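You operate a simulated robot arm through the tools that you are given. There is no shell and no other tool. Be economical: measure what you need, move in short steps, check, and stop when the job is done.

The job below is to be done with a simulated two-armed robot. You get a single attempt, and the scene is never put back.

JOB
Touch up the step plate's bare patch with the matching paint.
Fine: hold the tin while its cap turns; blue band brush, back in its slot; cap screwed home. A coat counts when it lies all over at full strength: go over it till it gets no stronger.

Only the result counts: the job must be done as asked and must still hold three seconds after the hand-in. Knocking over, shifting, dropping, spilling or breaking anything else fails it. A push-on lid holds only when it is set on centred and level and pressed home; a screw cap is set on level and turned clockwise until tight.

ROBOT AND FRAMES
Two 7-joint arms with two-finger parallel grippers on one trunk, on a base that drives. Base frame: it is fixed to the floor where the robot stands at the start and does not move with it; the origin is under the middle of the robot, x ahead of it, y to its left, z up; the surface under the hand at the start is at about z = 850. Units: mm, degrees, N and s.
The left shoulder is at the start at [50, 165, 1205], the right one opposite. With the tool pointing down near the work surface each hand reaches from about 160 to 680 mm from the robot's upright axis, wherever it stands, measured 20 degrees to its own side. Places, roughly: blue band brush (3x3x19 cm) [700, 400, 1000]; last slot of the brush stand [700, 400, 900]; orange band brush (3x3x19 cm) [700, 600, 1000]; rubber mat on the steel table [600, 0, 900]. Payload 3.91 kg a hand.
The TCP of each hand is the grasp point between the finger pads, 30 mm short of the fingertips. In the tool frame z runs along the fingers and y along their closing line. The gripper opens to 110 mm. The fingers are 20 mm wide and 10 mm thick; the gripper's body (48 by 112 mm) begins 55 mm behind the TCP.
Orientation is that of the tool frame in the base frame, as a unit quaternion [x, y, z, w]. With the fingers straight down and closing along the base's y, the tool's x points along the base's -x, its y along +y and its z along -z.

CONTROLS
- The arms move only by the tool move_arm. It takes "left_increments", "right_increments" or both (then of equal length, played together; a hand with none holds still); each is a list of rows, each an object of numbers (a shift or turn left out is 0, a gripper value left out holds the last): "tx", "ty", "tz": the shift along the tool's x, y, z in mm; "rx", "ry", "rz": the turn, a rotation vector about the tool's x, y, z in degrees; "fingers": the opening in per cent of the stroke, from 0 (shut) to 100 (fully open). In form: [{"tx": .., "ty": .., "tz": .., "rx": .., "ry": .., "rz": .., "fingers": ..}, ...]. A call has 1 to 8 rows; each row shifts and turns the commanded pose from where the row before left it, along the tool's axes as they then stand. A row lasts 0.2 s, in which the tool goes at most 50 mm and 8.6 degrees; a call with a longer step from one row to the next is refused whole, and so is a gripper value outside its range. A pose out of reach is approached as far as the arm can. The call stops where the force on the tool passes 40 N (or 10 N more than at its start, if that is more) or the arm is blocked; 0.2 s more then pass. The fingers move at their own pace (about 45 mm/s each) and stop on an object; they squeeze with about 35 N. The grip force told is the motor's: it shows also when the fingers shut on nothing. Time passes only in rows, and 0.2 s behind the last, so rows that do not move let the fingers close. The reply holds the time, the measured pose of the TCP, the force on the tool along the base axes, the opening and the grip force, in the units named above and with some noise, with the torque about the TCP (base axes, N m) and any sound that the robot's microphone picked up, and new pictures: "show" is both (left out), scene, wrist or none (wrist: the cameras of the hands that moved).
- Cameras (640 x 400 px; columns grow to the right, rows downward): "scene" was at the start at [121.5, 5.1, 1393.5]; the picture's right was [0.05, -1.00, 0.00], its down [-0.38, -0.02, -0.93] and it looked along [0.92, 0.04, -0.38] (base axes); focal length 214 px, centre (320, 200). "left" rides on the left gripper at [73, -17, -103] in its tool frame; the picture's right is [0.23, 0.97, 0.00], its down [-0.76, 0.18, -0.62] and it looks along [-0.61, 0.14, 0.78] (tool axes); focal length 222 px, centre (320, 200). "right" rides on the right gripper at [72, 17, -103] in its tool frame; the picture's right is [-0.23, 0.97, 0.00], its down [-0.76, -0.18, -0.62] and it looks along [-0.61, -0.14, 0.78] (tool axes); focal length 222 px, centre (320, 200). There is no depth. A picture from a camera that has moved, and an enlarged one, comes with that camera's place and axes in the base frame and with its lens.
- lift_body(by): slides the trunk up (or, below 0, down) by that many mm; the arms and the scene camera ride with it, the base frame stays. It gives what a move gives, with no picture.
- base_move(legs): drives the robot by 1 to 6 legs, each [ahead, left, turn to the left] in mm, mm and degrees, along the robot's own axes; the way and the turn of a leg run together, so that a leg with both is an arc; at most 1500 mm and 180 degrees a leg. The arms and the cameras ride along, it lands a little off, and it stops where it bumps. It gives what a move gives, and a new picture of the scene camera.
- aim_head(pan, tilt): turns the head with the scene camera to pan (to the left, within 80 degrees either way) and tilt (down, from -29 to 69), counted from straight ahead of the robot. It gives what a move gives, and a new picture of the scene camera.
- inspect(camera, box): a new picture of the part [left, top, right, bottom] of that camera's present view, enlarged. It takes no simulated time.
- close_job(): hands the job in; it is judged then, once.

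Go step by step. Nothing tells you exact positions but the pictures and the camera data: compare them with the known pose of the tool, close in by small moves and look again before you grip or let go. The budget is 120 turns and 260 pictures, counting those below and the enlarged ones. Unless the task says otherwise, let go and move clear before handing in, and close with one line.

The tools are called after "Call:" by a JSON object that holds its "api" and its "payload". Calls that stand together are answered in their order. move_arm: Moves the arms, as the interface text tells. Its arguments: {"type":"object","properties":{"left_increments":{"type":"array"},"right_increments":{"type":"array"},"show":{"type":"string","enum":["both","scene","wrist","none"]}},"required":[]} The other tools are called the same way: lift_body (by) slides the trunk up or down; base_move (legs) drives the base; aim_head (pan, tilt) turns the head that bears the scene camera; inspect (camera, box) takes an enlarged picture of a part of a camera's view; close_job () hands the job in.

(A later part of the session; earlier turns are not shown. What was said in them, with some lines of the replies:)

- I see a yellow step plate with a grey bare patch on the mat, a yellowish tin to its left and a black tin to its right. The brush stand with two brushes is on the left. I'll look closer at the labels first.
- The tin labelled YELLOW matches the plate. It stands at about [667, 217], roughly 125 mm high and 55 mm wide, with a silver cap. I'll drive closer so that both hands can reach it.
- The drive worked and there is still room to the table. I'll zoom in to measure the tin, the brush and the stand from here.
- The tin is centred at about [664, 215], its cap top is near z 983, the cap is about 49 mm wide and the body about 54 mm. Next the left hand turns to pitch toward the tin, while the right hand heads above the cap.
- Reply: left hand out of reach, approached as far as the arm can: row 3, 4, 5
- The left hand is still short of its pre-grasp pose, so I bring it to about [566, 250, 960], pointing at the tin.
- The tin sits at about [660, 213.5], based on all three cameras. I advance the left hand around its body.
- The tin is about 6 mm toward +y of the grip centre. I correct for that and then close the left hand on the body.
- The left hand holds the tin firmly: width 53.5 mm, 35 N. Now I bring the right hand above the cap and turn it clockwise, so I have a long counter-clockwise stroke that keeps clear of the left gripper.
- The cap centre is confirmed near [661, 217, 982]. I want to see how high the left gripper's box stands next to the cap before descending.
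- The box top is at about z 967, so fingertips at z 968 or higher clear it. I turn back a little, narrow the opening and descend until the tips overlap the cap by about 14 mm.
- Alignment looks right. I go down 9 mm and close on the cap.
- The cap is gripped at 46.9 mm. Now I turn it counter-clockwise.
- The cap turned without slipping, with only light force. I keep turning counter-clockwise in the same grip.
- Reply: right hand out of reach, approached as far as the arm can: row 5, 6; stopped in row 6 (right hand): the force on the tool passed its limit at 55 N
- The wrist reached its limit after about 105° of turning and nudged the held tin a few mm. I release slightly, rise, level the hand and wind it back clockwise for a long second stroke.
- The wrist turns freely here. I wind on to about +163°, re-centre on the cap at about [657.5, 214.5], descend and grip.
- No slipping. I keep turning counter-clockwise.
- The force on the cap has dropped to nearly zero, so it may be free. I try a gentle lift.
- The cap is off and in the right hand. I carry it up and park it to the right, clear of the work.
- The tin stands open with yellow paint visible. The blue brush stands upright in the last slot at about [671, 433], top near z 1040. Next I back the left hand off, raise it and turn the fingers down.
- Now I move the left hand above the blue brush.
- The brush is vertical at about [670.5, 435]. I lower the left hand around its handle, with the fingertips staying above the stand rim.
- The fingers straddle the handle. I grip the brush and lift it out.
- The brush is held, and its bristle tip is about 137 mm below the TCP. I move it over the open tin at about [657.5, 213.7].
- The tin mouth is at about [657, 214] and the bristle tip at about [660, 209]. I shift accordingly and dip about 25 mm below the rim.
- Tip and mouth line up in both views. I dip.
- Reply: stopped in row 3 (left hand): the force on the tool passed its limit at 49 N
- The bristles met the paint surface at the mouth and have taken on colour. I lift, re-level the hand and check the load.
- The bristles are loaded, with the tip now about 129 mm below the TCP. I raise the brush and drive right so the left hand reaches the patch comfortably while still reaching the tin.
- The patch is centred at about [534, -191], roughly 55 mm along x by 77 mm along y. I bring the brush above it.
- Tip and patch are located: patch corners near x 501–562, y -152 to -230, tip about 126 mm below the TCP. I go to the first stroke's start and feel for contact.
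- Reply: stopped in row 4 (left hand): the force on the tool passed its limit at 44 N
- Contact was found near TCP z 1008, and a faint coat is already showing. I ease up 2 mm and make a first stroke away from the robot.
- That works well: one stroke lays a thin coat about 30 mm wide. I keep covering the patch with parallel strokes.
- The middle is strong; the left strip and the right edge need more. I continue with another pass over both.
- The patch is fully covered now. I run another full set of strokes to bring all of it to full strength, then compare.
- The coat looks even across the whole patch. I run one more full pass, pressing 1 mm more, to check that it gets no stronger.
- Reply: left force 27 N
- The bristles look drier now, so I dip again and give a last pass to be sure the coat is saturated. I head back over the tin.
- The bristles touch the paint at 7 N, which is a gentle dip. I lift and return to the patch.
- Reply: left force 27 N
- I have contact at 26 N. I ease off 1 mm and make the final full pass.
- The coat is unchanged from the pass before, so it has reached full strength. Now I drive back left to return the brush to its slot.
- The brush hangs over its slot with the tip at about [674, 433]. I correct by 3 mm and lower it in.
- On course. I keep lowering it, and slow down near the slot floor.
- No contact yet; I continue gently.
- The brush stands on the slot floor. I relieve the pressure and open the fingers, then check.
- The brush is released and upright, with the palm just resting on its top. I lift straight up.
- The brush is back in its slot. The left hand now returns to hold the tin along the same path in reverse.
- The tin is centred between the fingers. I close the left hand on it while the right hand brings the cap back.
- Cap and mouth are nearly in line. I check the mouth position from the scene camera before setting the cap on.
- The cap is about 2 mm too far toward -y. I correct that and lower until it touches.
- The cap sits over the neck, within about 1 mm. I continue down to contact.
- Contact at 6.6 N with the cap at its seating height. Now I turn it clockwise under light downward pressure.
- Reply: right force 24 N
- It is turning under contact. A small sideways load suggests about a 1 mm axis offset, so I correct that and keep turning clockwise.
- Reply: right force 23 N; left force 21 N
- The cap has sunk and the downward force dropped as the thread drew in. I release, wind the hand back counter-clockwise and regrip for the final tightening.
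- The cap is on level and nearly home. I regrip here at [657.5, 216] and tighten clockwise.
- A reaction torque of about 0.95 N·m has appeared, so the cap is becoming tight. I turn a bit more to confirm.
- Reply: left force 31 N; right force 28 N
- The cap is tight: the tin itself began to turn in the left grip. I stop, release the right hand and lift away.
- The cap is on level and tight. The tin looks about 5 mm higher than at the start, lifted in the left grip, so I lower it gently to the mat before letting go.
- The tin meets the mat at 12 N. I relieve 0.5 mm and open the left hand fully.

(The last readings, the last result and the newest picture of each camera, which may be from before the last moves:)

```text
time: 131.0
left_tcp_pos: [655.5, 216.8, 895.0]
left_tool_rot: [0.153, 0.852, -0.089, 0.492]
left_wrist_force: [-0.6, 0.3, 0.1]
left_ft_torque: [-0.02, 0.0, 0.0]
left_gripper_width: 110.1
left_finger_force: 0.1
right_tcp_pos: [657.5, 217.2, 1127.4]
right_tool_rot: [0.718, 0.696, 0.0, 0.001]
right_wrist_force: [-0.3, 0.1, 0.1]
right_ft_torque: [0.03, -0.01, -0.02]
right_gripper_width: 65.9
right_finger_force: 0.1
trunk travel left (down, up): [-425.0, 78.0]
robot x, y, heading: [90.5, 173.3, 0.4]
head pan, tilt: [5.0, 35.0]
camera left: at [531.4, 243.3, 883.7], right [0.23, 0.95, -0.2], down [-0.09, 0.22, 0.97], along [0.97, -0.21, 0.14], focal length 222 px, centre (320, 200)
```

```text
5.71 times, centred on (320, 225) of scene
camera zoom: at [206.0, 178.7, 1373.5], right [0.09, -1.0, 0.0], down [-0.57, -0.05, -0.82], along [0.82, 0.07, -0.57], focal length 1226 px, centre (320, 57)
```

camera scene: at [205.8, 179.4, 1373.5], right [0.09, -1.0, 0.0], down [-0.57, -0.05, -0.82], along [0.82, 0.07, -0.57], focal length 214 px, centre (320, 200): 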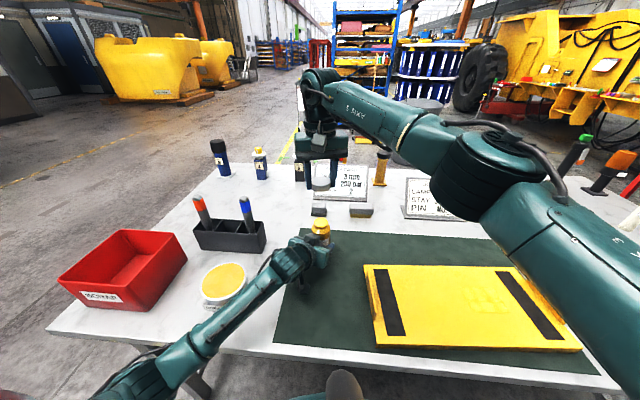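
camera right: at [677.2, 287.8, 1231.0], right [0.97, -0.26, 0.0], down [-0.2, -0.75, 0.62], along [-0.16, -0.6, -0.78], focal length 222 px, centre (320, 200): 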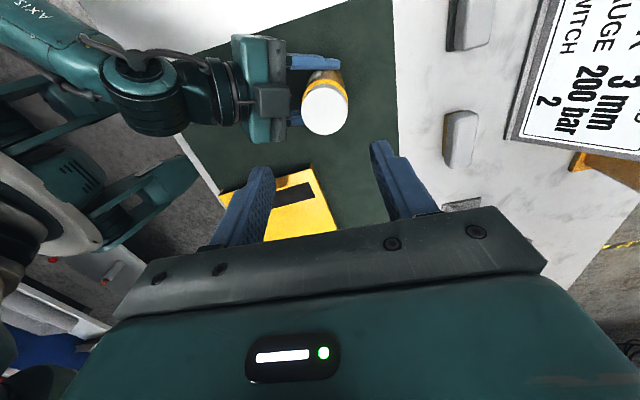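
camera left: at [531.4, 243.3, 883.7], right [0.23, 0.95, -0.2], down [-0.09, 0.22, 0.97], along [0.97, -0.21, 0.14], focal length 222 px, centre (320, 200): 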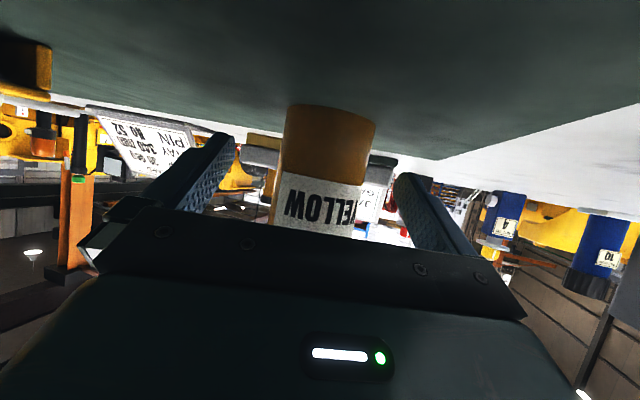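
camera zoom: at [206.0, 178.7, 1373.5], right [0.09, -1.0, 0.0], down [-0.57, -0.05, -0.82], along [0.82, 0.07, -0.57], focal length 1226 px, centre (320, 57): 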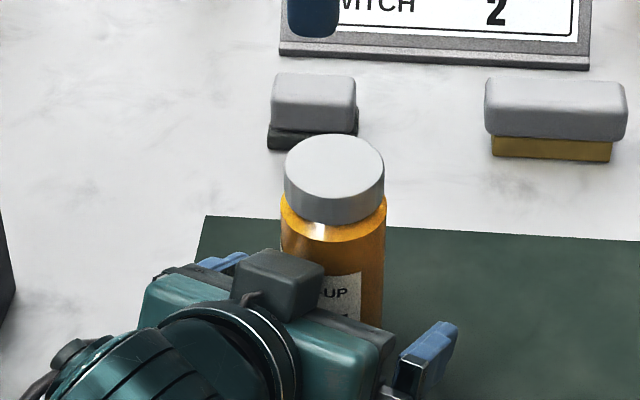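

The tin stands free and upright with its cap on. I withdraw the left hand along its approach and move both hands clear.

Call:
{"api": "move_arm", "payload": {"left_increments": [{"tz": -30}, {"tz": -40}, {"tz": -50}, {"tx": -42, "tz": -25}, {"tx": -42, "tz": -25}, {"tx": -42, "tz": -25}], "right_increments": [{"tz": -40}, {"tz": -40}, {}, {}, {}, {}], "show": "scene"}}

Call:
{"api": "inspect", "payload": {"camera": "scene", "box": [280, 190, 360, 280]}}

Call:
{"api": "inspect", "payload": {"camera": "right", "box": [220, 40, 400, 160]}}

```text
time: 132.4
left_tcp_pos: [557.7, 254.6, 1103.9]
left_tool_rot: [0.152, 0.853, -0.088, 0.492]
left_wrist_force: [-0.1, -0.4, -0.3]
left_ft_torque: [0.04, 0.01, -0.01]
left_gripper_width: 109.9
left_finger_force: 0.1
right_tcp_pos: [653.7, 214.5, 1194.3]
right_tool_rot: [0.717, 0.697, -0.001, 0.001]
right_wrist_force: [-0.4, 0.2, -0.4]
right_ft_torque: [0.02, -0.01, -0.01]
right_gripper_width: 66.2
right_finger_force: 0.1
right hand out of reach, approached as far as the arm can: row 2
trunk travel left (down, up): [-425.0, 78.0]
robot x, y, heading: [89.8, 170.0, 0.4]
head pan, tilt: [5.0, 35.0]
camera scene: at [206.2, 178.3, 1373.4], right [0.09, -1.0, 0.0], down [-0.57, -0.05, -0.82], along [0.82, 0.07, -0.57], focal length 214 px, centre (320, 200)
```

scene: 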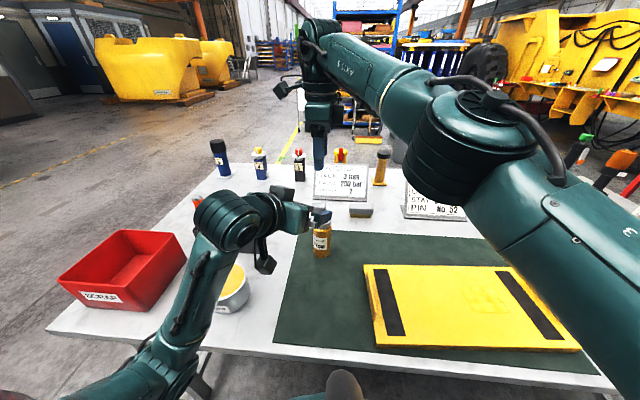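

```text
4.44 times, centred on (320, 235) of scene
camera zoom: at [206.2, 178.3, 1373.4], right [0.09, -1.0, 0.0], down [-0.57, -0.05, -0.82], along [0.82, 0.07, -0.57], focal length 953 px, centre (320, 44)
```

zoom: 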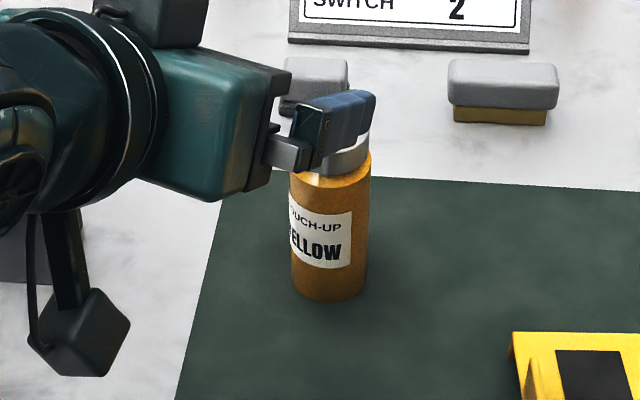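

```text
3.33 times, centred on (310, 100) of right
camera zoom: at [673.8, 286.3, 1299.2], right [0.97, -0.26, 0.0], down [-0.2, -0.76, 0.62], along [-0.16, -0.6, -0.78], focal length 740 px, centre (353, 533)
```

zoom: 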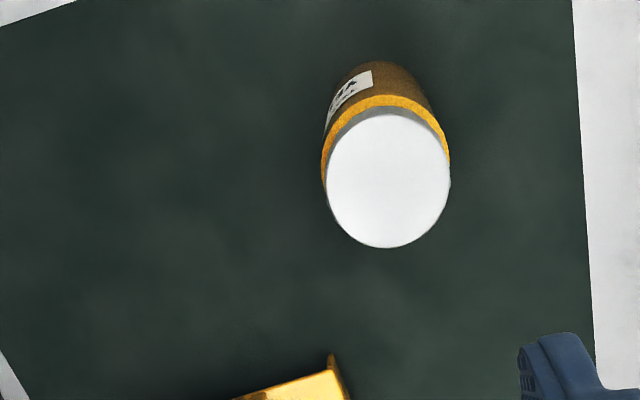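

Everything is in place: the tin is upright with its cap level and tight, the brush is back in its slot, the patch is coated, and both hands are clear.

Call:
{"api": "close_job", "payload": {}}

```text
The job is handed in.
```

I handed in the job: the step plate's bare patch is painted yellow to full strength, the blue band brush is back in its slot, and the yellow tin's cap is screwed tight. The tin ended a few mm from where it started, because it shifted in the left grip as the cap was tightened.
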